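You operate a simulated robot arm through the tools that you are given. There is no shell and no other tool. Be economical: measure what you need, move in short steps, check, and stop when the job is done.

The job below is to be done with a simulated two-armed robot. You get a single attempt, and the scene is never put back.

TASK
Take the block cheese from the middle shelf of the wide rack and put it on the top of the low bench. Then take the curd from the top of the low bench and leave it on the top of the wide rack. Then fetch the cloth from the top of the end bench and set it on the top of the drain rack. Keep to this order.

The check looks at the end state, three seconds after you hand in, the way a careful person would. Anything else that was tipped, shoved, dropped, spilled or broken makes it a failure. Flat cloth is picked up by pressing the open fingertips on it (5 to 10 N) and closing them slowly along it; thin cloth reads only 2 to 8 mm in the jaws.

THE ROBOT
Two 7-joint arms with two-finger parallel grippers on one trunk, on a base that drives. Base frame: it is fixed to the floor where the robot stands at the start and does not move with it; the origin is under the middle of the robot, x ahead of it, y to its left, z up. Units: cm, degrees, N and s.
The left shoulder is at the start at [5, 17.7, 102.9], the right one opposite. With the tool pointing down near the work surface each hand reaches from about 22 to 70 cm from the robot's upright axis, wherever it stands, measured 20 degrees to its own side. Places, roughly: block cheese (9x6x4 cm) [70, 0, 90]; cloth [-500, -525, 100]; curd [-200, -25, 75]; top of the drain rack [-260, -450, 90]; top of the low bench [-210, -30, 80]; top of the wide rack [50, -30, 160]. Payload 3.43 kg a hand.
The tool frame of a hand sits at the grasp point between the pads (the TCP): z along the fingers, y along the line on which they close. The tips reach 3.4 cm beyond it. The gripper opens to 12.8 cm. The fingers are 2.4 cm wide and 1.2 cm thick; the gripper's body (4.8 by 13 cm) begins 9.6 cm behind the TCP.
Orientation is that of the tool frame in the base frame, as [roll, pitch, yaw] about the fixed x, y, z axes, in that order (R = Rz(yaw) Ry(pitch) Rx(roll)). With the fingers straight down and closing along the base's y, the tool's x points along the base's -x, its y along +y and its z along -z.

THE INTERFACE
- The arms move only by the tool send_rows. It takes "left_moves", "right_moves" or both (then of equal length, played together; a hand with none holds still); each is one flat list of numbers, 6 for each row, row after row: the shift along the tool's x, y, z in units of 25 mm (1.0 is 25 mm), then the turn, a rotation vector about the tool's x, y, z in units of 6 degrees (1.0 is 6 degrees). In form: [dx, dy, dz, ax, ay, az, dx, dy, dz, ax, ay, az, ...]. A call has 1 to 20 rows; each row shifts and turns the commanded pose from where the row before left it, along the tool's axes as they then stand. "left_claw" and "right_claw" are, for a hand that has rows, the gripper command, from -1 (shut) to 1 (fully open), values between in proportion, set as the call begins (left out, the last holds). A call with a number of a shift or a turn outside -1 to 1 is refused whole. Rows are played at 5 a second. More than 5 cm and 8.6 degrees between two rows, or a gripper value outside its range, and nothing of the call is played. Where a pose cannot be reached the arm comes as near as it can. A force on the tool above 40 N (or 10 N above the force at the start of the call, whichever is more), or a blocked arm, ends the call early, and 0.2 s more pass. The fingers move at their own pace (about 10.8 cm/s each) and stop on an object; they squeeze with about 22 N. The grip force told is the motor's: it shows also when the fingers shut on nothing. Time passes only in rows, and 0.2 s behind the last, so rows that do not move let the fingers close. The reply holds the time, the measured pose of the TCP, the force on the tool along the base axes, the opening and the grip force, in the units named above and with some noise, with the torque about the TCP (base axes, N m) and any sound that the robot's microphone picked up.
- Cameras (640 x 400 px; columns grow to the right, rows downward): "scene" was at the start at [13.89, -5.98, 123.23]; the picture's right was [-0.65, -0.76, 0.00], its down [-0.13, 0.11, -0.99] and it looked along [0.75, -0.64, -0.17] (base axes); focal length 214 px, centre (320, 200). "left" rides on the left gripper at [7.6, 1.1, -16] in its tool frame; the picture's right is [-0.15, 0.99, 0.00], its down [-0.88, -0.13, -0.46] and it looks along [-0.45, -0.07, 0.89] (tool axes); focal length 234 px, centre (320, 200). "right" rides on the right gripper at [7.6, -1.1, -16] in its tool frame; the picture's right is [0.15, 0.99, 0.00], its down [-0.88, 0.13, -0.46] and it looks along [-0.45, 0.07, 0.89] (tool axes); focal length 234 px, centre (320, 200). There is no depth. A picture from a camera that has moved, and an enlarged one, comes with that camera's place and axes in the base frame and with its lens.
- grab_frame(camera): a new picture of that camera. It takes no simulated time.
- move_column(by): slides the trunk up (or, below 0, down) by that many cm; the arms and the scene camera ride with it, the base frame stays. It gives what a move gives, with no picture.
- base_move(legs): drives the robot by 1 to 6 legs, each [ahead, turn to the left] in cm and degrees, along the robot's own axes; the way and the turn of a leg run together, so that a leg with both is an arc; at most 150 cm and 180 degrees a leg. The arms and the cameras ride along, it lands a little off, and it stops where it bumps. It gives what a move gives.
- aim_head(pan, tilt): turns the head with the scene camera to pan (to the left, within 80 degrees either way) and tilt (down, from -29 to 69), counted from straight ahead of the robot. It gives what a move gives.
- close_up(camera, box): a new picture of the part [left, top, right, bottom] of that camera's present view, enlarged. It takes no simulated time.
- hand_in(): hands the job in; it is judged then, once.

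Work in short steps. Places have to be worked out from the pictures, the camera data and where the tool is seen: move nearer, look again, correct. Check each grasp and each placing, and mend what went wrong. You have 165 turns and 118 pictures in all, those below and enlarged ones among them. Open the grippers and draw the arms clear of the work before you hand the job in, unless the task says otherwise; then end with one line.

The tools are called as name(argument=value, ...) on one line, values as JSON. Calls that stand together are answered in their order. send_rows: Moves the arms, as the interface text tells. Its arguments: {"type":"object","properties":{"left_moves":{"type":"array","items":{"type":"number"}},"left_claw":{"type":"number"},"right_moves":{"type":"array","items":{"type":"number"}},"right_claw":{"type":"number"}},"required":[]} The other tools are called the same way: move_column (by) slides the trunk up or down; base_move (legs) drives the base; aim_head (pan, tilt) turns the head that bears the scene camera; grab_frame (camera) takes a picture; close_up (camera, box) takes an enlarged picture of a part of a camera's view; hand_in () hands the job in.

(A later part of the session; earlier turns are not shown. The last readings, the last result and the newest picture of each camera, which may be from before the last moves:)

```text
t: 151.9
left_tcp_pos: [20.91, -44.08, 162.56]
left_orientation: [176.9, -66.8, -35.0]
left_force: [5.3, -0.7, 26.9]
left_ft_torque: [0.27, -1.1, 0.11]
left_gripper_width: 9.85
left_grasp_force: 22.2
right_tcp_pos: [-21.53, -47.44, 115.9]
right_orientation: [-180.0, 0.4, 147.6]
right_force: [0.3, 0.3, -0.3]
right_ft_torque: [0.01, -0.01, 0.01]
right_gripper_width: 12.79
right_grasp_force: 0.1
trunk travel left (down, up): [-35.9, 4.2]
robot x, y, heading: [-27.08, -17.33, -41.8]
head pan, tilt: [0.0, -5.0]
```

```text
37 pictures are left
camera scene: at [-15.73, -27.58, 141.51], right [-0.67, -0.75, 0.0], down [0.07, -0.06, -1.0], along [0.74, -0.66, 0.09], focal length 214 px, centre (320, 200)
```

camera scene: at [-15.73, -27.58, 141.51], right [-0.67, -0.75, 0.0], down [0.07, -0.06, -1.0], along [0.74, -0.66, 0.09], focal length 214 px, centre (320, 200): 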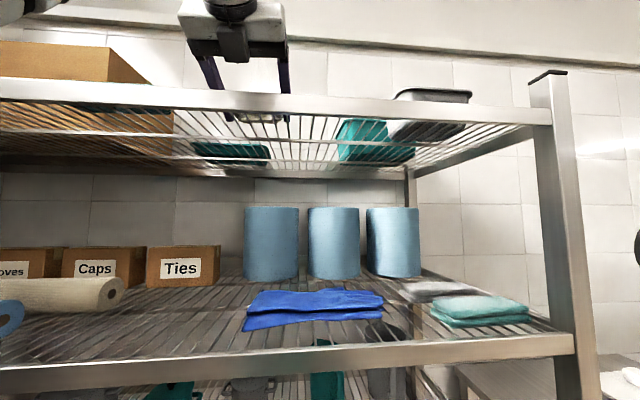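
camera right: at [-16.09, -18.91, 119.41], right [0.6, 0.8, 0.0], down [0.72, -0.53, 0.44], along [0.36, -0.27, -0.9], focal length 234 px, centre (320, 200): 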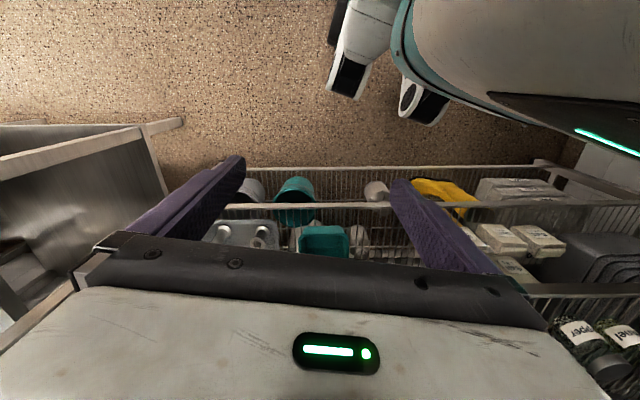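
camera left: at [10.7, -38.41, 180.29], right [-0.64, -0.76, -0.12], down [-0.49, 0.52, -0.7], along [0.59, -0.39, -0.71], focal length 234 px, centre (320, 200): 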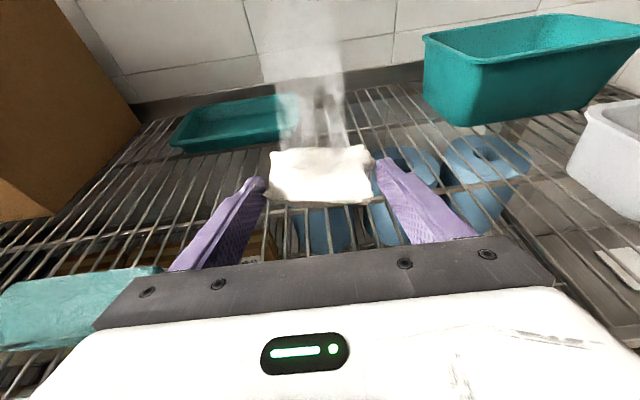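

Contact made (27 N up), the curd is on the shelf. Ease up 3 mm and open.

move_column(by=0.4)

send_rows(left_moves=[0, 0, 0, 0, 0, 0, 0, 0, 0, 0, 0, 0, 0, 0, 0, 0, 0, 0], left_claw=1)

grab_frame(camera="left")

```text
t: 152.4
left_tcp_pos: [20.81, -44.18, 162.54]
left_orientation: [176.7, -66.1, -34.9]
left_force: [0.8, 3.6, 14.8]
left_ft_torque: [0.51, -0.77, -0.01]
left_gripper_width: 9.85
left_grasp_force: 21.9
right_tcp_pos: [-21.47, -47.32, 116.39]
right_orientation: [179.9, 0.3, 147.7]
right_force: [-0.4, 0.4, -0.2]
right_ft_torque: [0.02, -0.02, 0.01]
right_gripper_width: 12.81
right_grasp_force: 0.0
trunk travel left (down, up): [-36.3, 3.8]
robot x, y, heading: [-27.09, -17.54, -41.7]
head pan, tilt: [0.0, -5.0]
```

```text
t: 153.2
left_tcp_pos: [20.7, -44.37, 162.57]
left_orientation: [176.9, -66.2, -35.1]
left_force: [-7.8, -2.9, 10.8]
left_ft_torque: [0.07, -0.77, -0.16]
left_gripper_width: 12.43
left_grasp_force: 0.1
right_tcp_pos: [-21.51, -47.44, 116.24]
right_orientation: [180.0, 0.3, 147.7]
right_force: [0.3, 0.0, -0.8]
right_ft_torque: [-0.02, 0.02, -0.02]
right_gripper_width: 12.81
right_grasp_force: 0.0
trunk travel left (down, up): [-36.3, 3.8]
robot x, y, heading: [-27.01, -17.15, -41.8]
head pan, tilt: [0.0, -5.0]
```

```text
36 pictures are left
camera left: at [11.09, -38.01, 175.89], right [-0.65, -0.75, -0.11], down [-0.54, 0.57, -0.62], along [0.53, -0.35, -0.77], focal length 234 px, centre (320, 200)
```

left: 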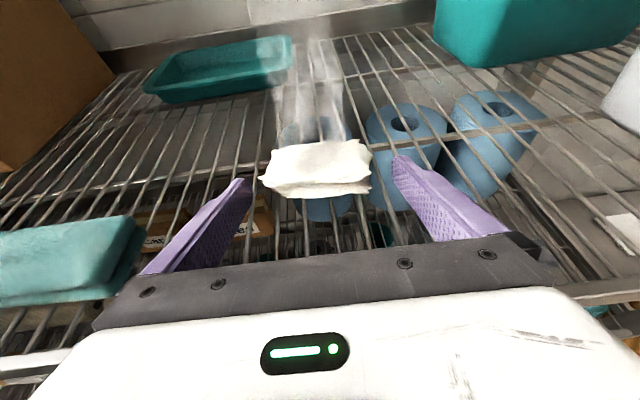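

The curd rests on the shelf. A fingertip may be between wires (width 12.4), so I'll lift straight up with the trunk first.

move_column(by=3.7)

grab_frame(camera="left")

```text
t: 154.0
left_tcp_pos: [21.06, -44.26, 166.07]
left_orientation: [176.9, -66.0, -34.8]
left_force: [0.1, 0.3, 0.3]
left_ft_torque: [-0.01, 0.0, -0.01]
left_gripper_width: 12.83
left_grasp_force: 0.1
right_tcp_pos: [-21.24, -47.29, 120.17]
right_orientation: [-179.9, 0.2, 147.7]
right_force: [0.3, -0.3, 0.0]
right_ft_torque: [0.0, 0.01, -0.04]
right_gripper_width: 12.79
right_grasp_force: 0.0
trunk travel left (down, up): [-40.0, 0.1]
robot x, y, heading: [-26.87, -17.37, -41.6]
head pan, tilt: [0.0, -5.0]
```

```text
35 pictures are left
camera left: at [11.55, -37.96, 179.49], right [-0.65, -0.75, -0.11], down [-0.54, 0.57, -0.62], along [0.53, -0.35, -0.78], focal length 234 px, centre (320, 200)
```

left: 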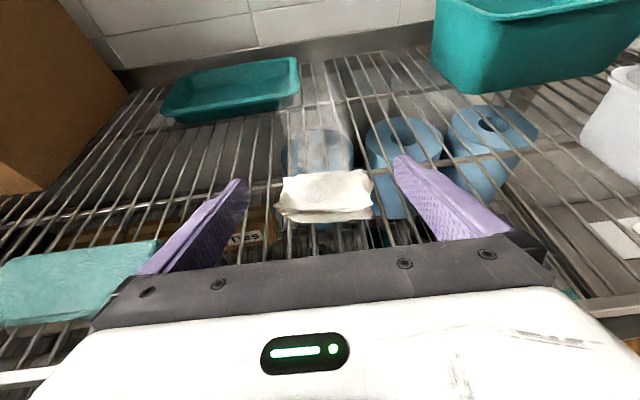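

The curd is flat on the rack top. Back straight out 45 cm.

base_move(legs=[[-45, 0]])

grab_frame(camera="left")

```text
t: 156.8
left_tcp_pos: [-12.66, -14.67, 166.18]
left_orientation: [176.9, -66.0, -35.5]
left_force: [-0.5, -0.1, -0.1]
left_ft_torque: [0.04, -0.02, -0.02]
left_gripper_width: 12.81
left_grasp_force: 0.1
right_tcp_pos: [-55.08, -17.31, 120.14]
right_orientation: [180.0, 0.4, 147.1]
right_force: [-0.4, 0.4, -0.6]
right_ft_torque: [-0.03, -0.01, -0.01]
right_gripper_width: 12.81
right_grasp_force: 0.0
trunk travel left (down, up): [-40.0, 0.1]
robot x, y, heading: [-60.6, 13.03, -42.5]
head pan, tilt: [0.0, -5.0]
```

```text
34 pictures are left
camera left: at [-22.23, -8.22, 179.53], right [-0.66, -0.74, -0.11], down [-0.53, 0.57, -0.62], along [0.53, -0.35, -0.77], focal length 234 px, centre (320, 200)
```

left: 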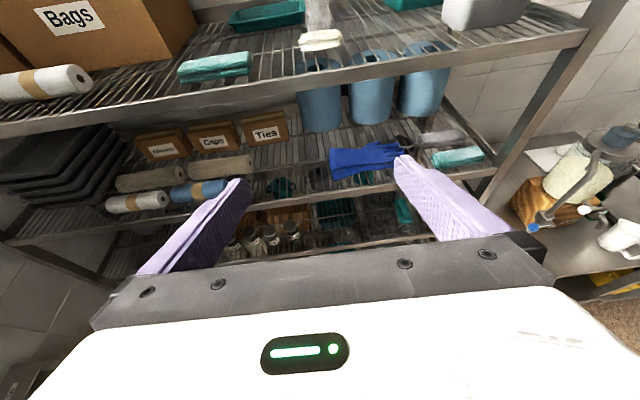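

Curd placed. Now the cloth: I'll lower the trunk, turn along the aisle and drive toward the end bench, looking on the way.

move_column(by=-18)

base_move(legs=[[0, -82], [140, 0], [100, 0]])

aim_head(pan=0, tilt=12)

grab_frame(camera="scene")

```text
t: 158.8
left_tcp_pos: [-12.73, -14.69, 148.24]
left_orientation: [176.8, -66.0, -35.5]
left_force: [0.3, -0.1, 1.1]
left_ft_torque: [-0.02, 0.0, 0.0]
left_gripper_width: 12.8
left_grasp_force: 0.1
right_tcp_pos: [-55.03, -17.19, 102.04]
right_orientation: [-180.0, 0.2, 147.1]
right_force: [0.4, 0.8, 0.1]
right_ft_torque: [0.0, -0.03, -0.01]
right_gripper_width: 12.82
right_grasp_force: 0.1
trunk travel left (down, up): [-22.0, 18.1]
robot x, y, heading: [-60.34, 12.53, -42.2]
head pan, tilt: [0.0, -5.0]
```

```text
t: 174.2
left_tcp_pos: [-218.87, -241.01, 148.18]
left_orientation: [176.8, -66.0, -117.8]
left_force: [1.0, 0.0, 0.1]
left_ft_torque: [-0.03, 0.02, 0.0]
left_gripper_width: 12.81
left_grasp_force: 0.0
right_tcp_pos: [-227.06, -199.37, 101.99]
right_orientation: [-179.9, 0.2, 64.7]
right_force: [-0.3, -0.1, 0.5]
right_ft_torque: [0.03, 0.01, -0.04]
right_gripper_width: 12.8
right_grasp_force: 0.1
trunk travel left (down, up): [-22.0, 18.1]
robot x, y, heading: [-198.09, -189.88, -124.6]
head pan, tilt: [0.0, -5.0]
```

```text
t: 175.0
left_tcp_pos: [-218.88, -240.98, 148.14]
left_orientation: [176.8, -66.0, -117.8]
left_force: [0.2, 0.0, 1.1]
left_ft_torque: [-0.01, 0.03, -0.02]
left_gripper_width: 12.8
left_grasp_force: 0.0
right_tcp_pos: [-227.09, -199.41, 102.05]
right_orientation: [-180.0, 0.3, 64.7]
right_force: [-0.1, 0.5, -0.3]
right_ft_torque: [-0.01, 0.01, 0.02]
right_gripper_width: 12.79
right_grasp_force: 0.1
trunk travel left (down, up): [-22.0, 18.1]
robot x, y, heading: [-197.8, -189.94, -124.6]
head pan, tilt: [0.0, 12.0]
```

```text
33 pictures are left
camera scene: at [-207.41, -203.22, 124.87], right [-0.82, 0.57, 0.0], down [0.12, 0.17, -0.98], along [-0.56, -0.81, -0.21], focal length 214 px, centre (320, 200)
```

scene: 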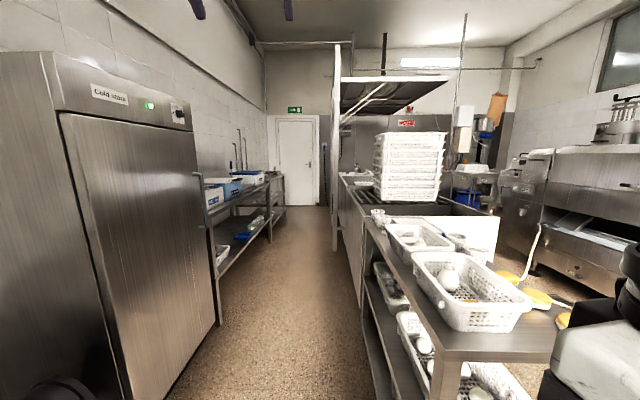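

The aisle runs between the basket table (v≈-75) and the cold store (v≈34), so I'll shift to the middle and go on, then look again.

base_move(legs=[[0, 10], [100, 0], [52, 0], [0, -11], [90, 0]])

grab_frame(camera="scene")

```text
t: 188.6
left_tcp_pos: [-337.71, -450.65, 148.25]
left_orientation: [176.8, -66.0, -120.3]
left_force: [0.3, 0.7, 0.1]
left_ft_torque: [0.0, 0.03, -0.02]
left_gripper_width: 12.81
left_grasp_force: 0.1
right_tcp_pos: [-344.02, -408.9, 101.99]
right_orientation: [180.0, 0.2, 62.3]
right_force: [-0.1, -0.3, 0.2]
right_ft_torque: [0.02, 0.02, 0.01]
right_gripper_width: 12.8
right_grasp_force: 0.0
trunk travel left (down, up): [-22.0, 18.1]
robot x, y, heading: [-314.76, -400.37, -127.1]
head pan, tilt: [0.0, 12.0]
```

```text
32 pictures are left
camera scene: at [-324.62, -413.36, 124.85], right [-0.8, 0.6, 0.0], down [0.13, 0.17, -0.98], along [-0.59, -0.78, -0.21], focal length 214 px, centre (320, 200)
```

scene: 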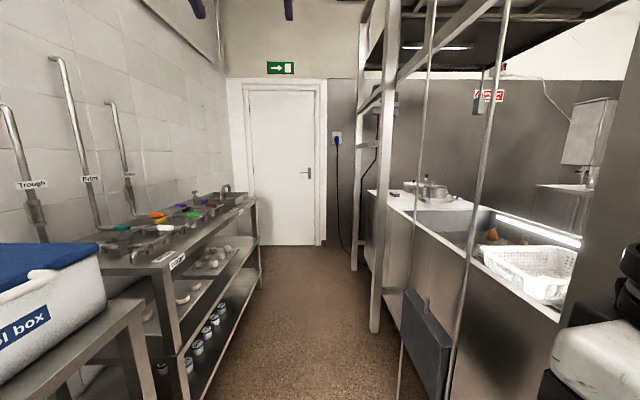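

I'll zoom in on the far right counter for the end bench, and look left for the drain rack.

close_up(camera="scene", box=[340, 150, 500, 250])

aim_head(pan=70, tilt=25)

grab_frame(camera="scene")

```text
4.00 times, centred on (420, 200) of scene
camera zoom: at [-324.62, -413.36, 124.85], right [-0.8, 0.6, 0.0], down [0.13, 0.17, -0.98], along [-0.59, -0.78, -0.21], focal length 858 px, centre (-80, 200)
```

zoom: 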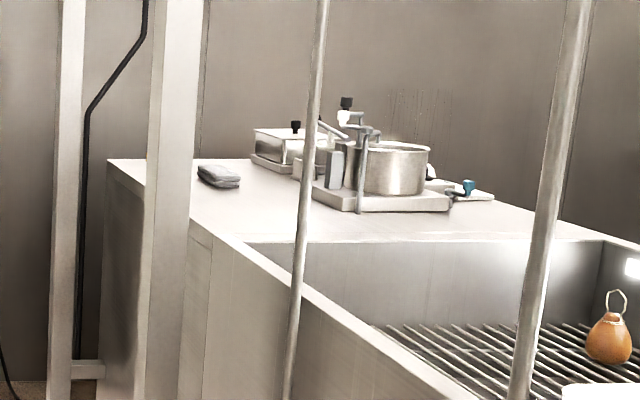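

```text
t: 190.1
left_tcp_pos: [-337.76, -450.67, 148.31]
left_orientation: [176.9, -66.0, -120.3]
left_force: [-0.3, -0.1, 0.1]
left_ft_torque: [0.0, 0.0, -0.01]
left_gripper_width: 12.8
left_grasp_force: 0.1
right_tcp_pos: [-344.2, -408.68, 102.18]
right_orientation: [-180.0, 0.2, 62.3]
right_force: [-0.9, -0.2, 0.6]
right_ft_torque: [-0.02, -0.03, -0.01]
right_gripper_width: 12.79
right_grasp_force: 0.1
trunk travel left (down, up): [-22.0, 18.1]
robot x, y, heading: [-314.81, -400.67, -127.1]
head pan, tilt: [70.0, 25.0]
```

```text
30 pictures are left
camera scene: at [-313.98, -413.64, 122.75], right [-0.84, -0.54, 0.0], down [-0.23, 0.35, -0.91], along [0.49, -0.76, -0.42], focal length 214 px, centre (320, 200)
```

scene: 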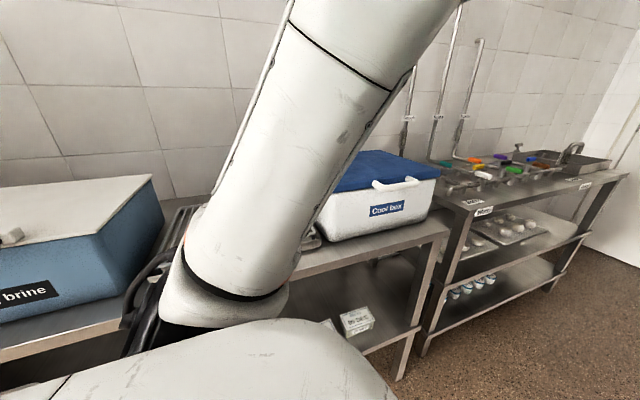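

The cloth is the grey folded pad at about [-498, -527, 88] on the end bench, reachable between two hood posts. The drain rack is the counter just left of me. I'll move to the aisle centre, drive up to the gap and look.

base_move(legs=[[0, 9.5], [60, 0], [0, -8.5], [118, 0]])

aim_head(pan=-60, tilt=25)

grab_frame(camera="scene")

```text
t: 200.2
left_tcp_pos: [-432.57, -596.28, 148.15]
left_orientation: [176.9, -66.0, -119.5]
left_force: [0.0, -0.6, -0.5]
left_ft_torque: [0.02, 0.0, 0.02]
left_gripper_width: 12.82
left_grasp_force: 0.0
right_tcp_pos: [-439.57, -554.47, 102.05]
right_orientation: [-180.0, 0.1, 63.1]
right_force: [-0.2, -0.7, -1.1]
right_ft_torque: [-0.03, -0.01, 0.01]
right_gripper_width: 12.8
right_grasp_force: 0.0
trunk travel left (down, up): [-22.0, 18.1]
robot x, y, heading: [-410.34, -545.85, -126.3]
head pan, tilt: [70.0, 25.0]
```

```text
t: 202.3
left_tcp_pos: [-432.68, -596.23, 148.19]
left_orientation: [176.8, -66.0, -119.5]
left_force: [-1.1, 0.7, 0.7]
left_ft_torque: [-0.01, -0.01, -0.01]
left_gripper_width: 12.8
left_grasp_force: 0.1
right_tcp_pos: [-439.55, -554.38, 102.07]
right_orientation: [-180.0, 0.2, 63.1]
right_force: [0.7, -0.6, -0.3]
right_ft_torque: [-0.01, 0.04, -0.02]
right_gripper_width: 12.8
right_grasp_force: 0.1
trunk travel left (down, up): [-22.0, 18.1]
robot x, y, heading: [-410.23, -545.65, -126.3]
head pan, tilt: [-60.0, 25.0]
```

```text
29 pictures are left
camera scene: at [-423.68, -550.33, 122.75], right [0.11, 0.99, 0.0], down [0.42, -0.05, -0.91], along [-0.9, 0.1, -0.42], focal length 214 px, centre (320, 200)
```

scene: 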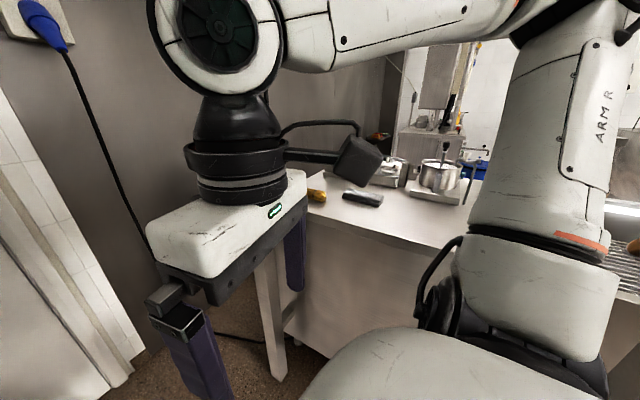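

The cloth is confirmed at about [-498.6, -525, 89]. Turn 90° right to face the bench; the left hand clears the posts on this arc.

base_move(legs=[[0, -89.5]])

aim_head(pan=10, tilt=25)

grab_frame(camera="scene")

```text
t: 206.5
left_tcp_pos: [-460.57, -523.24, 148.2]
left_orientation: [176.8, -66.0, 150.3]
left_force: [0.2, 1.0, -0.4]
left_ft_torque: [-0.04, 0.01, -0.04]
left_gripper_width: 12.81
left_grasp_force: 0.1
right_tcp_pos: [-418.81, -516.43, 102.0]
right_orientation: [180.0, 0.2, -27.1]
right_force: [0.2, 0.2, 0.9]
right_ft_torque: [0.03, -0.01, 0.05]
right_gripper_width: 12.8
right_grasp_force: 0.1
trunk travel left (down, up): [-22.0, 18.1]
robot x, y, heading: [-410.28, -545.85, 143.7]
head pan, tilt: [-60.0, 25.0]
```

```text
t: 207.9
left_tcp_pos: [-460.64, -523.2, 148.19]
left_orientation: [176.9, -66.1, 150.3]
left_force: [0.2, 0.5, 0.6]
left_ft_torque: [0.01, -0.03, 0.0]
left_gripper_width: 12.8
left_grasp_force: 0.2
right_tcp_pos: [-418.75, -516.42, 102.09]
right_orientation: [180.0, 0.1, -27.1]
right_force: [0.5, -0.2, -1.1]
right_ft_torque: [-0.02, 0.0, 0.01]
right_gripper_width: 12.79
right_grasp_force: 0.1
trunk travel left (down, up): [-22.0, 18.1]
robot x, y, heading: [-410.03, -545.39, 143.7]
head pan, tilt: [10.0, 25.0]
```

```text
28 pictures are left
camera scene: at [-424.26, -537.43, 122.75], right [0.45, 0.9, 0.0], down [0.38, -0.19, -0.91], along [-0.81, 0.4, -0.42], focal length 214 px, centre (320, 200)
```

scene: 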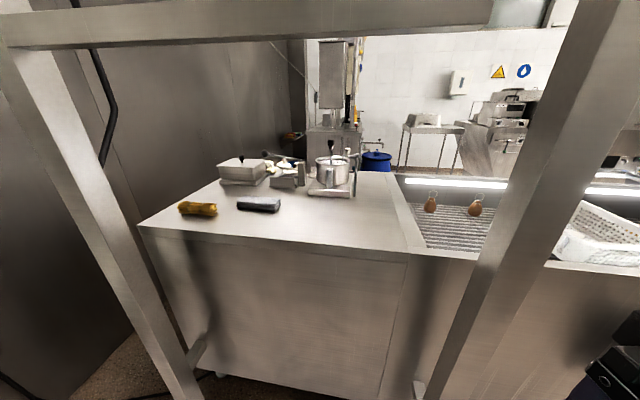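

There's a horizontal beam at z≈130–135 in the post plane, and the left hand currently sits above it. I'll draw the left hand back 15 cm, then lower it in front of the beam while turning the fingers down.

send_rows(left_moves=[-0.407, 0, -0.913, 0, 0, 0, -0.407, 0, -0.913, 0, 0, 0, -0.407, 0, -0.913, 0, 0, 0, -0.407, 0, -0.913, 0, 0, 0, -0.407, 0, -0.913, 0, 0, 0, -0.407, 0, -0.913, 0, 0, 0])

send_rows(left_moves=[-0.852, 0, 0.379, 0, -0.444, 0, -0.832, 0, 0.418, 0, -0.444, 0, -0.813, 0, 0.456, 0, -0.444, 0, -0.79, 0, 0.494, 0, -0.444, 0, -0.766, 0, 0.53, 0, -0.444, 0, -0.741, 0, 0.565, 0, -0.444, 0, -0.714, 0, 0.599, 0, -0.444, 0, -0.685, 0, 0.632, 0, -0.444, 0, -0.655, 0, 0.663, 0, -0.444, 0])

grab_frame(camera="scene")

```text
t: 209.3
left_tcp_pos: [-447.77, -531.43, 148.14]
left_orientation: [176.9, -66.0, 150.2]
left_force: [0.2, -0.9, 1.1]
left_ft_torque: [0.0, 0.01, 0.0]
left_gripper_width: 12.81
left_grasp_force: 0.1
right_tcp_pos: [-418.86, -516.48, 101.95]
right_orientation: [179.9, 0.4, -27.1]
right_force: [0.0, -0.7, 0.1]
right_ft_torque: [-0.01, 0.01, -0.01]
right_gripper_width: 12.8
right_grasp_force: 0.0
trunk travel left (down, up): [-22.0, 18.1]
robot x, y, heading: [-410.75, -546.04, 143.4]
head pan, tilt: [10.0, 25.0]
```

```text
t: 211.3
left_tcp_pos: [-447.7, -530.92, 127.06]
left_orientation: [178.3, -42.0, 148.7]
left_force: [0.6, -0.4, -0.2]
left_ft_torque: [0.0, 0.0, -0.01]
left_gripper_width: 12.82
left_grasp_force: 0.1
right_tcp_pos: [-418.83, -516.43, 102.06]
right_orientation: [-180.0, 0.1, -27.1]
right_force: [-0.6, 0.3, 0.3]
right_ft_torque: [0.01, 0.02, -0.04]
right_gripper_width: 12.81
right_grasp_force: 0.0
trunk travel left (down, up): [-22.0, 18.1]
robot x, y, heading: [-410.31, -545.46, 143.5]
head pan, tilt: [10.0, 25.0]
```

```text
27 pictures are left
camera scene: at [-424.28, -537.43, 122.74], right [0.45, 0.9, 0.0], down [0.38, -0.19, -0.91], along [-0.81, 0.4, -0.42], focal length 214 px, centre (320, 200)
```

scene: 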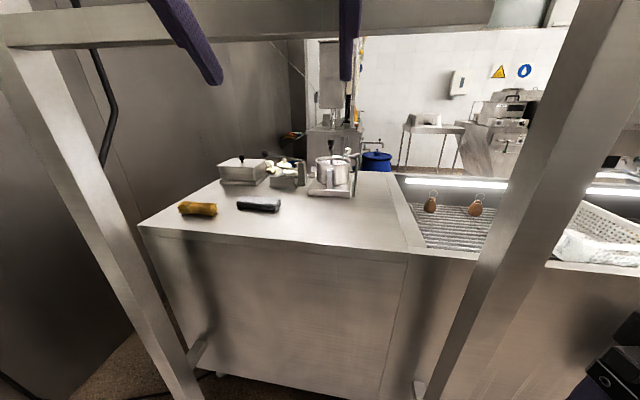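

The hand is in front of the beam. Continue down with the second half.

send_rows(left_moves=[-0.623, 0, 0.692, 0, -0.444, 0, -0.59, 0, 0.721, 0, -0.444, 0, -0.557, 0, 0.747, 0, -0.444, 0, -0.521, 0, 0.773, 0, -0.444, 0, -0.485, 0, 0.796, 0, -0.444, 0, -0.447, 0, 0.817, 0, -0.444, 0, -0.408, 0, 0.838, 0, -0.444, 0, -0.369, 0, 0.856, 0, -0.444, 0, -0.329, 0, 0.871, 0, -0.444, 0])

grab_frame(camera="left")

grab_frame(camera="scene")

```text
t: 213.3
left_tcp_pos: [-447.67, -530.61, 106.21]
left_orientation: [178.7, -18.1, 147.9]
left_force: [-0.2, -0.1, 0.2]
left_ft_torque: [0.02, 0.01, 0.04]
left_gripper_width: 12.79
left_grasp_force: 0.0
right_tcp_pos: [-418.91, -516.3, 102.02]
right_orientation: [180.0, 0.2, -27.1]
right_force: [-0.4, 0.4, 0.0]
right_ft_torque: [-0.02, -0.04, -0.03]
right_gripper_width: 12.8
right_grasp_force: 0.0
trunk travel left (down, up): [-22.0, 18.1]
robot x, y, heading: [-410.16, -545.66, 143.6]
head pan, tilt: [10.0, 25.0]
```

```text
26 pictures are left
camera left: at [-449.13, -528.77, 123.6], right [0.65, 0.76, -0.02], down [0.75, -0.64, 0.16], along [0.1, -0.12, -0.99], focal length 234 px, centre (320, 200)
```

left: 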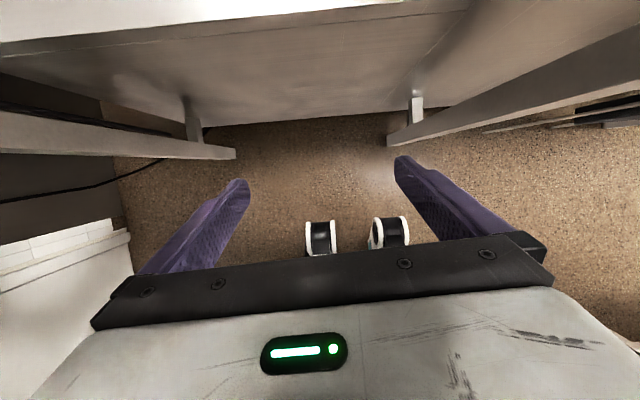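

```text
25 pictures are left
camera scene: at [-424.28, -537.43, 122.75], right [0.45, 0.9, 0.0], down [0.38, -0.19, -0.91], along [-0.81, 0.4, -0.42], focal length 214 px, centre (320, 200)
```

scene: 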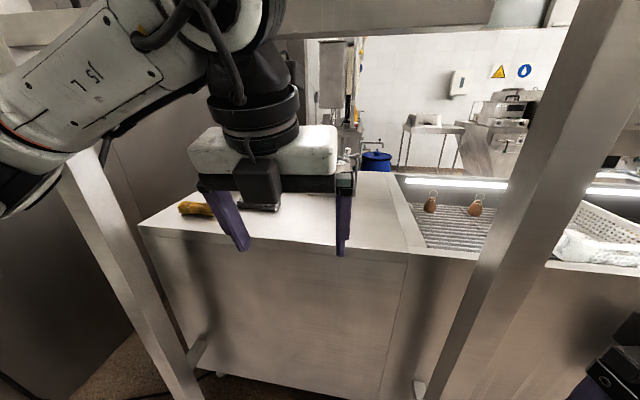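

The hand is low now. I'll drop it another 8 cm (wrist below the beam) and shuffle the base about 13 cm left, so the robot sits centred between the posts with the cloth straight ahead of the left arm.

send_rows(left_moves=[-0.247, 0, 0.76, 0, 0, 0, -0.247, 0, 0.76, 0, 0, 0, -0.247, 0, 0.76, 0, 0, 0, -0.247, 0, 0.76, 0, 0, 0])

base_move(legs=[[0, 60], [16, 0], [0, -60]])

grab_frame(camera="scene")

```text
t: 214.3
left_tcp_pos: [-447.39, -530.49, 98.15]
left_orientation: [178.6, -18.2, 147.9]
left_force: [0.1, 0.0, 0.4]
left_ft_torque: [0.02, 0.01, 0.0]
left_gripper_width: 12.79
left_grasp_force: 0.2
right_tcp_pos: [-418.88, -516.41, 102.1]
right_orientation: [-179.9, 0.2, -27.1]
right_force: [-0.8, 0.0, 0.3]
right_ft_torque: [-0.02, 0.01, 0.01]
right_gripper_width: 12.83
right_grasp_force: 0.0
trunk travel left (down, up): [-22.0, 18.1]
robot x, y, heading: [-410.46, -545.55, 143.3]
head pan, tilt: [10.0, 25.0]
```

```text
t: 218.5
left_tcp_pos: [-456.12, -575.33, 98.71]
left_orientation: [177.9, -18.9, -153.8]
left_force: [0.5, -0.5, 0.5]
left_ft_torque: [0.0, 0.0, 0.02]
left_gripper_width: 12.79
left_grasp_force: 0.0
right_tcp_pos: [-453.27, -543.78, 103.48]
right_orientation: [-177.2, 3.4, 30.9]
right_force: [-0.5, 0.5, 0.7]
right_ft_torque: [0.02, 0.01, 0.02]
right_gripper_width: 12.8
right_grasp_force: 0.1
trunk travel left (down, up): [-22.0, 18.1]
robot x, y, heading: [-424.64, -551.93, -159.0]
head pan, tilt: [10.0, 25.0]
stopped in leg 2: the robot was blocked; the commanded pose is now the measured one
```

```text
24 pictures are left
camera scene: at [-437.6, -559.47, 123.02], right [-0.51, 0.86, 0.01], down [0.35, 0.22, -0.91], along [-0.79, -0.46, -0.41], focal length 214 px, centre (320, 200)
```

scene: 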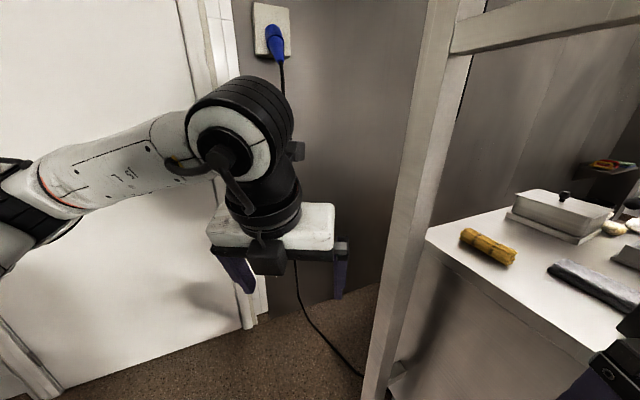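

The right elbow touched the hood frame (slight tilt). I'll back 3 cm, then turn right, which swings that elbow away from the frame.

base_move(legs=[[-3.5, 0]])

aim_head(pan=-75, tilt=10)

grab_frame(camera="scene")

```text
t: 219.4
left_tcp_pos: [-454.2, -573.97, 98.33]
left_orientation: [178.6, -18.3, -154.0]
left_force: [-0.2, -0.3, 0.1]
left_ft_torque: [0.02, 0.0, 0.0]
left_gripper_width: 12.78
left_grasp_force: 0.1
right_tcp_pos: [-451.14, -542.37, 102.79]
right_orientation: [-178.8, 2.3, 30.9]
right_force: [0.0, -0.2, 0.1]
right_ft_torque: [0.01, 0.0, -0.02]
right_gripper_width: 12.8
right_grasp_force: 0.1
trunk travel left (down, up): [-22.0, 18.1]
robot x, y, heading: [-421.61, -550.5, -158.9]
head pan, tilt: [10.0, 25.0]
```

```text
t: 221.0
left_tcp_pos: [-454.15, -573.97, 98.31]
left_orientation: [178.6, -18.3, -154.0]
left_force: [0.2, 0.6, -0.2]
left_ft_torque: [-0.01, 0.01, 0.03]
left_gripper_width: 12.81
left_grasp_force: 0.1
right_tcp_pos: [-451.14, -542.26, 102.87]
right_orientation: [-178.8, 2.2, 31.0]
right_force: [0.3, 0.4, 0.2]
right_ft_torque: [-0.01, -0.01, 0.01]
right_gripper_width: 12.8
right_grasp_force: 0.0
trunk travel left (down, up): [-22.0, 18.1]
robot x, y, heading: [-422.07, -550.44, -158.8]
head pan, tilt: [-75.0, 10.0]
```

```text
23 pictures are left
camera scene: at [-433.53, -545.58, 125.22], right [0.81, 0.59, 0.0], down [0.1, -0.14, -0.99], along [-0.58, 0.8, -0.17], focal length 214 px, centre (320, 200)
```

scene: 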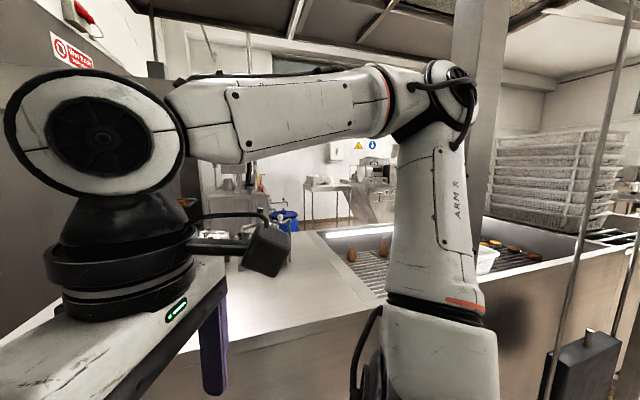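

The right elbow is clear of the post, so the base probably nudged a floor cable or foot. I've backed off. Turn right to face the bench again.

base_move(legs=[[0, -57]])

aim_head(pan=10, tilt=30)

grab_frame(camera="scene")

```text
t: 223.9
left_tcp_pos: [-459.02, -535.87, 98.27]
left_orientation: [178.8, -18.2, 148.9]
left_force: [0.6, -0.4, 0.3]
left_ft_torque: [-0.02, 0.03, -0.04]
left_gripper_width: 12.8
left_grasp_force: 0.1
right_tcp_pos: [-430.77, -521.06, 102.64]
right_orientation: [-178.8, 2.1, -26.3]
right_force: [0.0, 0.2, -0.4]
right_ft_torque: [0.0, -0.02, -0.02]
right_gripper_width: 12.79
right_grasp_force: 0.0
trunk travel left (down, up): [-22.0, 18.1]
robot x, y, heading: [-421.72, -550.66, 144.0]
head pan, tilt: [-75.0, 10.0]
```

```text
t: 225.5
left_tcp_pos: [-458.92, -535.73, 98.3]
left_orientation: [178.7, -18.1, 149.0]
left_force: [0.5, -0.3, -1.0]
left_ft_torque: [0.03, 0.04, -0.03]
left_gripper_width: 12.81
left_grasp_force: 0.0
right_tcp_pos: [-430.78, -521.05, 102.73]
right_orientation: [-179.0, 2.0, -26.2]
right_force: [0.2, 1.0, 0.7]
right_ft_torque: [0.03, 0.0, 0.01]
right_gripper_width: 12.79
right_grasp_force: 0.2
trunk travel left (down, up): [-22.0, 18.1]
robot x, y, heading: [-421.36, -550.44, 143.9]
head pan, tilt: [10.0, 30.0]
```

```text
22 pictures are left
camera scene: at [-435.58, -542.4, 121.95], right [0.44, 0.9, 0.0], down [0.45, -0.22, -0.87], along [-0.78, 0.38, -0.5], focal length 214 px, centre (320, 200)
```

scene: 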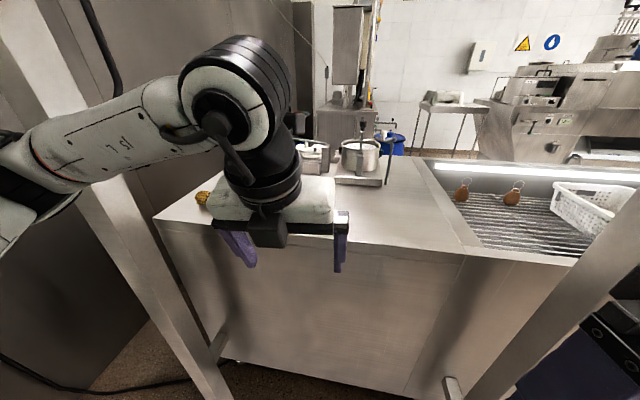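

Facing the bench at u≈693. I'll extend the left hand forward and left under the beam toward the cloth, slightly lower (z≈95).

send_rows(left_moves=[0.2, -0.51, 0.6, 0, 0, 0, 0.6, -0.51, 0.5, 0, 0, 0, 0.9, -0.51, 0.45, 0, 0, 0, 0.95, -0.51, 0.4, 0, 0, 0, 0.95, -0.51, 0.4, 0, 0, 0])

grab_frame(camera="scene")

```text
t: 226.7
left_tcp_pos: [-471.17, -535.6, 95.36]
left_orientation: [178.5, -18.2, 148.9]
left_force: [0.1, -0.9, -1.1]
left_ft_torque: [0.0, 0.02, 0.03]
left_gripper_width: 12.79
left_grasp_force: 0.1
right_tcp_pos: [-430.79, -521.1, 102.67]
right_orientation: [-178.8, 2.1, -26.1]
right_force: [0.1, -1.1, 0.5]
right_ft_torque: [-0.01, -0.02, 0.01]
right_gripper_width: 12.8
right_grasp_force: 0.2
trunk travel left (down, up): [-22.0, 18.1]
robot x, y, heading: [-421.78, -550.37, 144.0]
head pan, tilt: [10.0, 30.0]
```

```text
21 pictures are left
camera scene: at [-435.6, -542.41, 121.95], right [0.44, 0.9, 0.0], down [0.45, -0.22, -0.87], along [-0.78, 0.38, -0.5], focal length 214 px, centre (320, 200)
```

scene: 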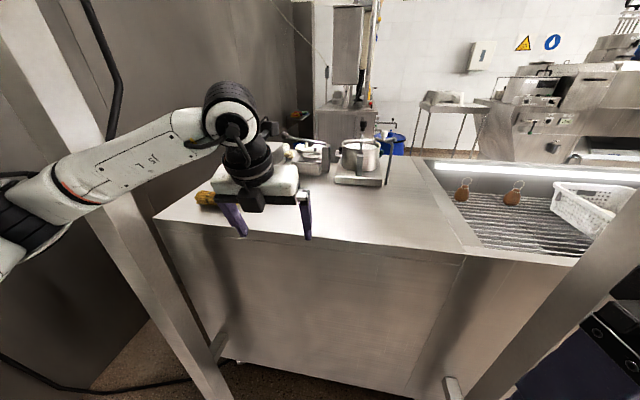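

The elbow would come near the left post if I drive in, so instead I'll reach from here with a 40° forward tilt, which keeps the elbow in front of the posts. First part of the reach.

send_rows(left_moves=[0.99, -0.28, 0.32, 0, 0.92, 0, 0.954, -0.28, 0.415, 0, 0.92, 0, 0.91, -0.28, 0.504, 0, 0.92, 0, 0.857, -0.28, 0.589, 0, 0.92, 0, 0.797, -0.28, 0.668, 0, 0, 0, 0.797, -0.28, 0.668, 0, 0, 0])

grab_frame(camera="left")

grab_frame(camera="scene")

```text
t: 228.1
left_tcp_pos: [-486.51, -531.11, 95.28]
left_orientation: [178.5, -40.3, 149.5]
left_force: [-0.2, -0.4, -0.3]
left_ft_torque: [-0.01, 0.0, -0.04]
left_gripper_width: 12.82
left_grasp_force: 0.0
right_tcp_pos: [-430.84, -520.93, 102.78]
right_orientation: [-178.9, 2.1, -26.2]
right_force: [0.4, -0.6, -0.3]
right_ft_torque: [0.05, -0.01, 0.0]
right_gripper_width: 12.8
right_grasp_force: 0.1
trunk travel left (down, up): [-22.0, 18.1]
robot x, y, heading: [-421.77, -550.43, 144.0]
head pan, tilt: [10.0, 30.0]
```

```text
20 pictures are left
camera left: at [-482.24, -532.87, 112.25], right [0.61, 0.79, -0.07], down [0.76, -0.61, -0.22], along [-0.22, 0.08, -0.97], focal length 234 px, centre (320, 200)
```

left: 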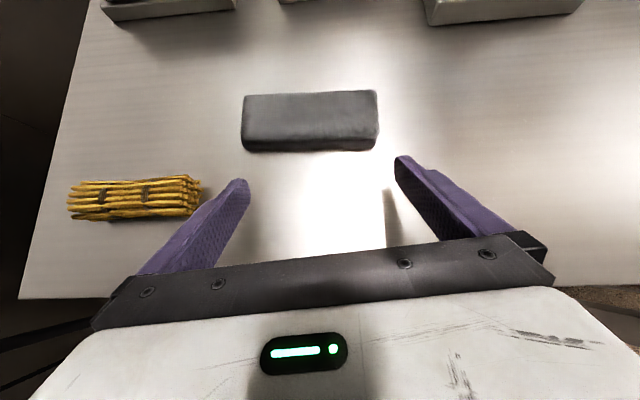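

```text
19 pictures are left
camera scene: at [-435.6, -542.4, 121.95], right [0.44, 0.9, 0.0], down [0.45, -0.22, -0.87], along [-0.78, 0.38, -0.5], focal length 214 px, centre (320, 200)
```

scene: 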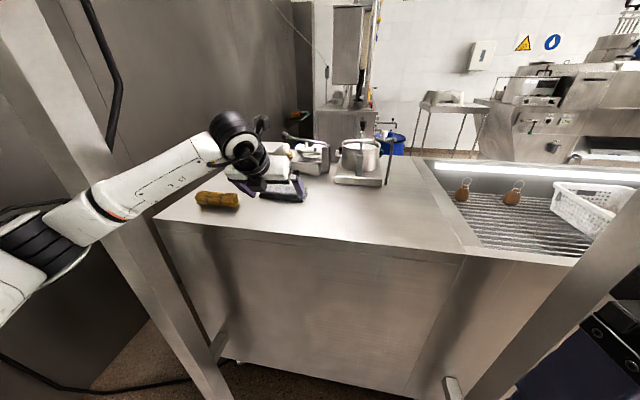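

The cloth is a folded pad about 13×5.5 cm, centred near [-495, -526]. I'll set the opening to about 9 cm, raise slightly, and bring the fingertips over its middle.

send_rows(left_moves=[0.5, -0.1, -0.59, 0, 0, 0, 0.814, -0.15, 0.69, 0, 0, 0, 0.814, -0.15, 0.69, 0, 0, 0, 0.814, -0.1, 0.69, 0, 0, 0], left_claw=0.4)

grab_frame(camera="left")

```text
t: 229.1
left_tcp_pos: [-494.22, -528.1, 97.09]
left_orientation: [178.4, -40.2, 149.6]
left_force: [1.5, 0.8, 0.5]
left_ft_torque: [0.02, -0.01, 0.0]
left_gripper_width: 8.96
left_grasp_force: 0.2
right_tcp_pos: [-430.92, -521.02, 102.69]
right_orientation: [-178.9, 2.2, -26.2]
right_force: [-0.1, -0.3, 0.0]
right_ft_torque: [-0.03, 0.0, -0.01]
right_gripper_width: 12.8
right_grasp_force: 0.0
trunk travel left (down, up): [-22.0, 18.1]
robot x, y, heading: [-421.64, -550.39, 144.0]
head pan, tilt: [10.0, 30.0]
```

```text
18 pictures are left
camera left: at [-489.88, -529.85, 114.06], right [0.61, 0.79, -0.07], down [0.76, -0.61, -0.22], along [-0.22, 0.08, -0.97], focal length 234 px, centre (320, 200)
```

left: 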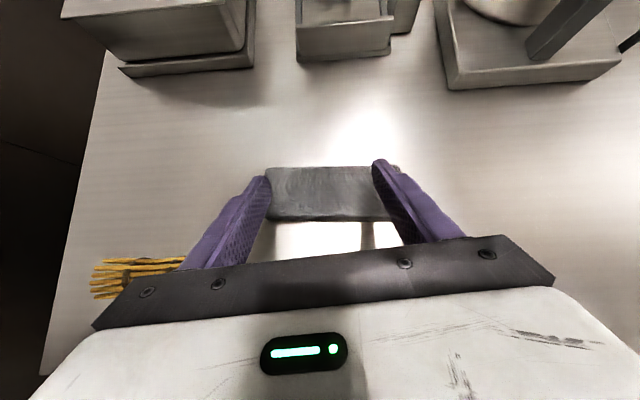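

Fingertips are centred over the pad. Descend carefully to make contact.

send_rows(left_moves=[-0.2, 0, 0.24, 0, 0, 0, -0.2, 0, 0.24, 0, 0, 0, -0.15, 0, 0.18, 0, 0, 0])

send_rows(left_moves=[-0.08, 0, 0.092, 0, 0, 0])

```text
t: 229.9
left_tcp_pos: [-494.07, -528.05, 95.0]
left_orientation: [178.2, -40.2, 149.6]
left_force: [0.0, -1.1, -0.5]
left_ft_torque: [0.02, 0.04, -0.01]
left_gripper_width: 8.95
left_grasp_force: 0.0
right_tcp_pos: [-430.75, -521.1, 102.76]
right_orientation: [-178.9, 2.1, -26.2]
right_force: [0.0, 0.2, -0.4]
right_ft_torque: [-0.01, -0.02, -0.05]
right_gripper_width: 12.81
right_grasp_force: 0.1
trunk travel left (down, up): [-22.0, 18.1]
robot x, y, heading: [-421.49, -550.62, 143.9]
head pan, tilt: [10.0, 30.0]
```

```text
t: 230.3
left_tcp_pos: [-494.16, -528.01, 94.69]
left_orientation: [178.3, -40.2, 149.6]
left_force: [-0.7, -0.8, 0.3]
left_ft_torque: [0.03, -0.01, -0.03]
left_gripper_width: 8.98
left_grasp_force: 0.1
right_tcp_pos: [-430.79, -521.11, 102.68]
right_orientation: [-178.9, 2.1, -26.2]
right_force: [0.3, -0.3, -1.2]
right_ft_torque: [-0.01, 0.01, 0.01]
right_gripper_width: 12.79
right_grasp_force: 0.2
trunk travel left (down, up): [-22.0, 18.1]
robot x, y, heading: [-421.79, -550.65, 143.7]
head pan, tilt: [10.0, 30.0]
```

No contact yet (tips at z≈91.3). Continue in 3–5 mm steps.

send_rows(left_moves=[-0.13, 0, 0.153, 0, 0, 0, -0.13, 0, 0.153, 0, 0, 0])

send_rows(left_moves=[-0.1, 0, 0.122, 0, 0, 0])

```text
t: 230.9
left_tcp_pos: [-494.12, -528.11, 94.2]
left_orientation: [178.3, -40.8, 149.6]
left_force: [-0.5, -1.4, 13.8]
left_ft_torque: [-0.53, 0.49, 0.05]
left_gripper_width: 8.98
left_grasp_force: 0.5
right_tcp_pos: [-430.6, -521.18, 102.76]
right_orientation: [-178.9, 2.2, -26.3]
right_force: [0.1, 1.3, -0.8]
right_ft_torque: [0.02, 0.0, 0.01]
right_gripper_width: 12.77
right_grasp_force: 0.1
trunk travel left (down, up): [-22.0, 18.1]
robot x, y, heading: [-422.03, -550.46, 144.0]
head pan, tilt: [10.0, 30.0]
```

```text
t: 231.3
left_tcp_pos: [-493.9, -528.05, 94.2]
left_orientation: [178.4, -41.1, 149.5]
left_force: [-4.6, 1.1, 26.5]
left_ft_torque: [-0.9, 1.16, -0.19]
left_gripper_width: 9.07
left_grasp_force: 0.8
right_tcp_pos: [-430.53, -521.03, 102.81]
right_orientation: [-178.9, 2.4, -26.2]
right_force: [-0.1, 0.1, -0.3]
right_ft_torque: [-0.01, -0.02, 0.02]
right_gripper_width: 12.8
right_grasp_force: 0.0
trunk travel left (down, up): [-22.0, 18.1]
robot x, y, heading: [-421.61, -550.49, 144.0]
head pan, tilt: [10.0, 30.0]
```

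Contact at tip z≈90.8. I'll ease to about 8 N and close slowly in steps.

send_rows(left_moves=[0.14, 0, -0.168, 0, 0, 0])

send_rows(left_moves=[0, 0, 0, 0, 0, 0], left_claw=0.2)

send_rows(left_moves=[0, 0, 0, 0, 0, 0], left_claw=0)

grab_frame(camera="left")

```text
t: 231.7
left_tcp_pos: [-494.14, -528.1, 94.17]
left_orientation: [178.3, -40.7, 149.6]
left_force: [-7.7, 3.8, 18.2]
left_ft_torque: [-0.52, 0.91, -0.33]
left_gripper_width: 9.0
left_grasp_force: 0.2
right_tcp_pos: [-430.55, -521.0, 102.78]
right_orientation: [-178.9, 2.1, -26.3]
right_force: [0.5, -0.5, 0.2]
right_ft_torque: [0.01, 0.0, -0.01]
right_gripper_width: 12.8
right_grasp_force: 0.2
trunk travel left (down, up): [-22.0, 18.1]
robot x, y, heading: [-421.91, -550.64, 144.1]
head pan, tilt: [10.0, 30.0]
```

```text
t: 232.1
left_tcp_pos: [-494.24, -528.38, 94.24]
left_orientation: [178.5, -40.6, 149.7]
left_force: [-6.9, -3.1, 18.6]
left_ft_torque: [-0.65, 0.84, 0.02]
left_gripper_width: 8.06
left_grasp_force: 3.5
right_tcp_pos: [-430.55, -521.1, 102.73]
right_orientation: [-178.9, 2.2, -26.2]
right_force: [0.9, -0.4, -0.9]
right_ft_torque: [0.01, 0.01, -0.01]
right_gripper_width: 12.77
right_grasp_force: 0.0
trunk travel left (down, up): [-22.0, 18.1]
robot x, y, heading: [-421.7, -550.54, 144.0]
head pan, tilt: [10.0, 30.0]
```

```text
t: 232.5
left_tcp_pos: [-494.02, -528.31, 94.14]
left_orientation: [178.5, -40.4, 149.6]
left_force: [-3.9, -6.5, 17.8]
left_ft_torque: [-0.66, 0.7, 0.21]
left_gripper_width: 6.84
left_grasp_force: 3.4
right_tcp_pos: [-430.71, -521.2, 102.64]
right_orientation: [-178.9, 2.2, -26.2]
right_force: [-1.0, -0.6, 0.7]
right_ft_torque: [-0.02, 0.01, 0.01]
right_gripper_width: 12.83
right_grasp_force: 0.0
trunk travel left (down, up): [-22.0, 18.1]
robot x, y, heading: [-421.45, -550.54, 144.1]
head pan, tilt: [10.0, 30.0]
```

```text
17 pictures are left
camera left: at [-489.64, -530.13, 111.16], right [0.61, 0.79, -0.08], down [0.76, -0.61, -0.23], along [-0.23, 0.08, -0.97], focal length 234 px, centre (320, 200)
```

left: 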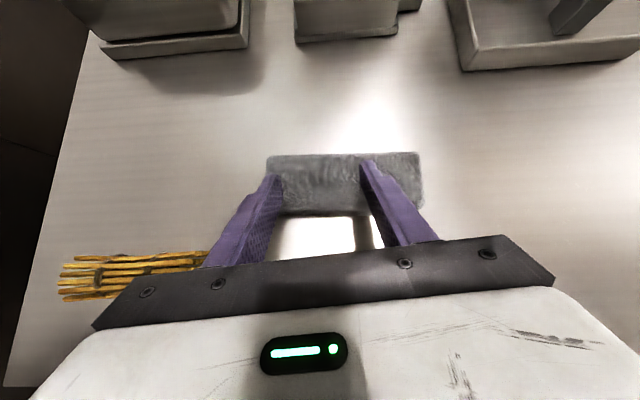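

The fingers sit toward the pad's left end and the force is a bit high. I'll lift 1 cm, shift 2 cm right, and press again more lightly.

send_rows(left_moves=[0.3, 0, -0.35, 0, 0, 0, 0, 0.8, 0, 0, 0, 0, 0, 0, 0, 0, 0, 0], left_claw=0.3)

send_rows(left_moves=[-0.12, 0, 0.14, 0, 0, 0, -0.07, 0, 0.08, 0, 0, 0])

```text
t: 233.3
left_tcp_pos: [-492.95, -526.51, 94.91]
left_orientation: [178.3, -40.1, 149.6]
left_force: [-0.2, -0.3, -0.1]
left_ft_torque: [0.01, -0.03, -0.01]
left_gripper_width: 8.33
left_grasp_force: 0.0
right_tcp_pos: [-430.76, -521.01, 102.73]
right_orientation: [-178.9, 2.1, -26.2]
right_force: [0.5, 0.0, 0.3]
right_ft_torque: [-0.02, 0.02, -0.03]
right_gripper_width: 12.79
right_grasp_force: 0.1
trunk travel left (down, up): [-22.0, 18.1]
robot x, y, heading: [-421.74, -550.77, 144.2]
head pan, tilt: [10.0, 30.0]
```

```text
t: 233.9
left_tcp_pos: [-493.06, -526.48, 94.29]
left_orientation: [178.4, -40.2, 149.4]
left_force: [0.1, 0.3, 0.6]
left_ft_torque: [0.01, 0.01, 0.0]
left_gripper_width: 8.3
left_grasp_force: 0.1
right_tcp_pos: [-430.73, -521.03, 102.62]
right_orientation: [-178.9, 2.1, -26.4]
right_force: [0.0, 0.2, 0.9]
right_ft_torque: [0.02, -0.05, -0.03]
right_gripper_width: 12.83
right_grasp_force: 0.1
trunk travel left (down, up): [-22.0, 18.1]
robot x, y, heading: [-421.44, -550.65, 143.9]
head pan, tilt: [10.0, 30.0]
```

Just at the surface. Press about 3 mm more for 8–10 N, then close in steps.

send_rows(left_moves=[-0.08, 0, 0.095, 0, 0, 0])

send_rows(left_moves=[0, 0, 0, 0, 0, 0], left_claw=0.1)

send_rows(left_moves=[0, 0, 0, 0, 0, 0], left_claw=-0.1)

send_rows(left_moves=[0, 0, 0, 0, 0, 0], left_claw=-0.3)

send_rows(left_moves=[0, 0, 0, 0, 0, 0], left_claw=-0.5)

send_rows(left_moves=[0, 0, 0, 0, 0, 0], left_claw=-0.7)

grab_frame(camera="left")

```text
t: 234.3
left_tcp_pos: [-492.98, -526.47, 94.3]
left_orientation: [178.4, -40.5, 149.6]
left_force: [-0.7, -0.9, 6.1]
left_ft_torque: [-0.22, 0.3, -0.02]
left_gripper_width: 8.36
left_grasp_force: 0.0
right_tcp_pos: [-430.65, -521.06, 102.68]
right_orientation: [-178.9, 2.2, -26.2]
right_force: [-0.4, -0.5, 0.2]
right_ft_torque: [-0.02, 0.03, -0.01]
right_gripper_width: 12.81
right_grasp_force: 0.0
trunk travel left (down, up): [-22.0, 18.1]
robot x, y, heading: [-421.51, -550.67, 144.0]
head pan, tilt: [10.0, 30.0]
```

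```text
t: 234.7
left_tcp_pos: [-492.94, -526.5, 94.26]
left_orientation: [178.2, -40.6, 149.5]
left_force: [-3.8, -2.0, 9.0]
left_ft_torque: [-0.31, 0.42, 0.01]
left_gripper_width: 7.22
left_grasp_force: 1.7
right_tcp_pos: [-430.8, -521.1, 102.76]
right_orientation: [-178.9, 2.1, -26.2]
right_force: [-0.1, 0.0, -1.1]
right_ft_torque: [0.01, 0.04, 0.01]
right_gripper_width: 12.8
right_grasp_force: 0.0
trunk travel left (down, up): [-22.0, 18.1]
robot x, y, heading: [-421.75, -550.79, 144.1]
head pan, tilt: [10.0, 30.0]
```

```text
t: 235.1
left_tcp_pos: [-492.88, -526.52, 94.24]
left_orientation: [178.3, -40.4, 149.5]
left_force: [-3.7, -2.9, 12.1]
left_ft_torque: [-0.37, 0.39, 0.04]
left_gripper_width: 5.96
left_grasp_force: 2.0
right_tcp_pos: [-430.76, -521.12, 102.77]
right_orientation: [-178.9, 2.2, -26.1]
right_force: [-0.2, -0.2, 0.0]
right_ft_torque: [0.0, -0.06, 0.01]
right_gripper_width: 12.79
right_grasp_force: 0.1
trunk travel left (down, up): [-22.0, 18.1]
robot x, y, heading: [-421.68, -550.89, 144.0]
head pan, tilt: [10.0, 30.0]
```

```text
t: 235.5
left_tcp_pos: [-492.94, -526.6, 94.14]
left_orientation: [178.3, -40.3, 149.7]
left_force: [-2.3, -4.5, 12.6]
left_ft_torque: [-0.34, 0.41, 0.06]
left_gripper_width: 4.71
left_grasp_force: 2.1
right_tcp_pos: [-430.56, -521.08, 102.79]
right_orientation: [-178.9, 2.1, -26.2]
right_force: [-0.4, 0.2, -0.6]
right_ft_torque: [0.02, 0.03, 0.04]
right_gripper_width: 12.81
right_grasp_force: 0.0
trunk travel left (down, up): [-22.0, 18.1]
robot x, y, heading: [-421.57, -550.67, 144.1]
head pan, tilt: [10.0, 30.0]
```

```text
t: 235.9
left_tcp_pos: [-492.84, -526.34, 94.13]
left_orientation: [178.3, -40.4, 149.6]
left_force: [-3.3, -4.2, 13.9]
left_ft_torque: [-0.24, 0.37, 0.09]
left_gripper_width: 3.43
left_grasp_force: 2.3
right_tcp_pos: [-430.63, -521.19, 102.7]
right_orientation: [-178.9, 2.1, -26.3]
right_force: [0.4, -0.5, 0.4]
right_ft_torque: [0.01, -0.05, 0.03]
right_gripper_width: 12.77
right_grasp_force: 0.1
trunk travel left (down, up): [-22.0, 18.1]
robot x, y, heading: [-421.66, -550.6, 143.9]
head pan, tilt: [10.0, 30.0]
```

```text
t: 236.3
left_tcp_pos: [-492.86, -526.44, 94.26]
left_orientation: [178.4, -40.4, 149.6]
left_force: [-2.2, -4.0, 13.5]
left_ft_torque: [-0.16, 0.32, 0.08]
left_gripper_width: 2.13
left_grasp_force: 2.0
right_tcp_pos: [-430.56, -521.14, 102.86]
right_orientation: [-179.0, 2.3, -26.2]
right_force: [1.0, 0.4, 0.3]
right_ft_torque: [0.03, -0.01, 0.0]
right_gripper_width: 12.79
right_grasp_force: 0.0
trunk travel left (down, up): [-22.0, 18.1]
robot x, y, heading: [-421.85, -550.23, 144.0]
head pan, tilt: [10.0, 30.0]
```

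```text
16 pictures are left
camera left: at [-488.55, -528.25, 111.15], right [0.61, 0.79, -0.07], down [0.76, -0.61, -0.23], along [-0.22, 0.08, -0.97], focal length 234 px, centre (320, 200)
```

left: 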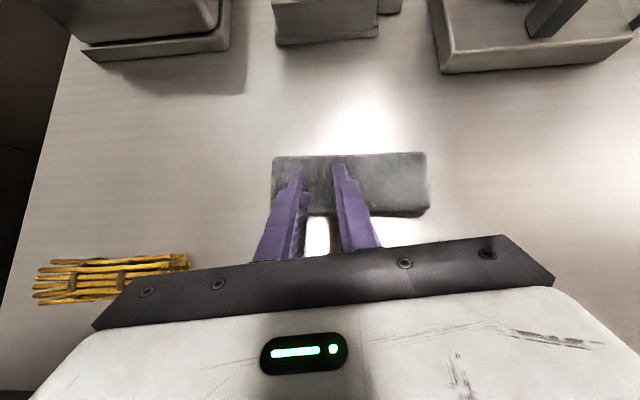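

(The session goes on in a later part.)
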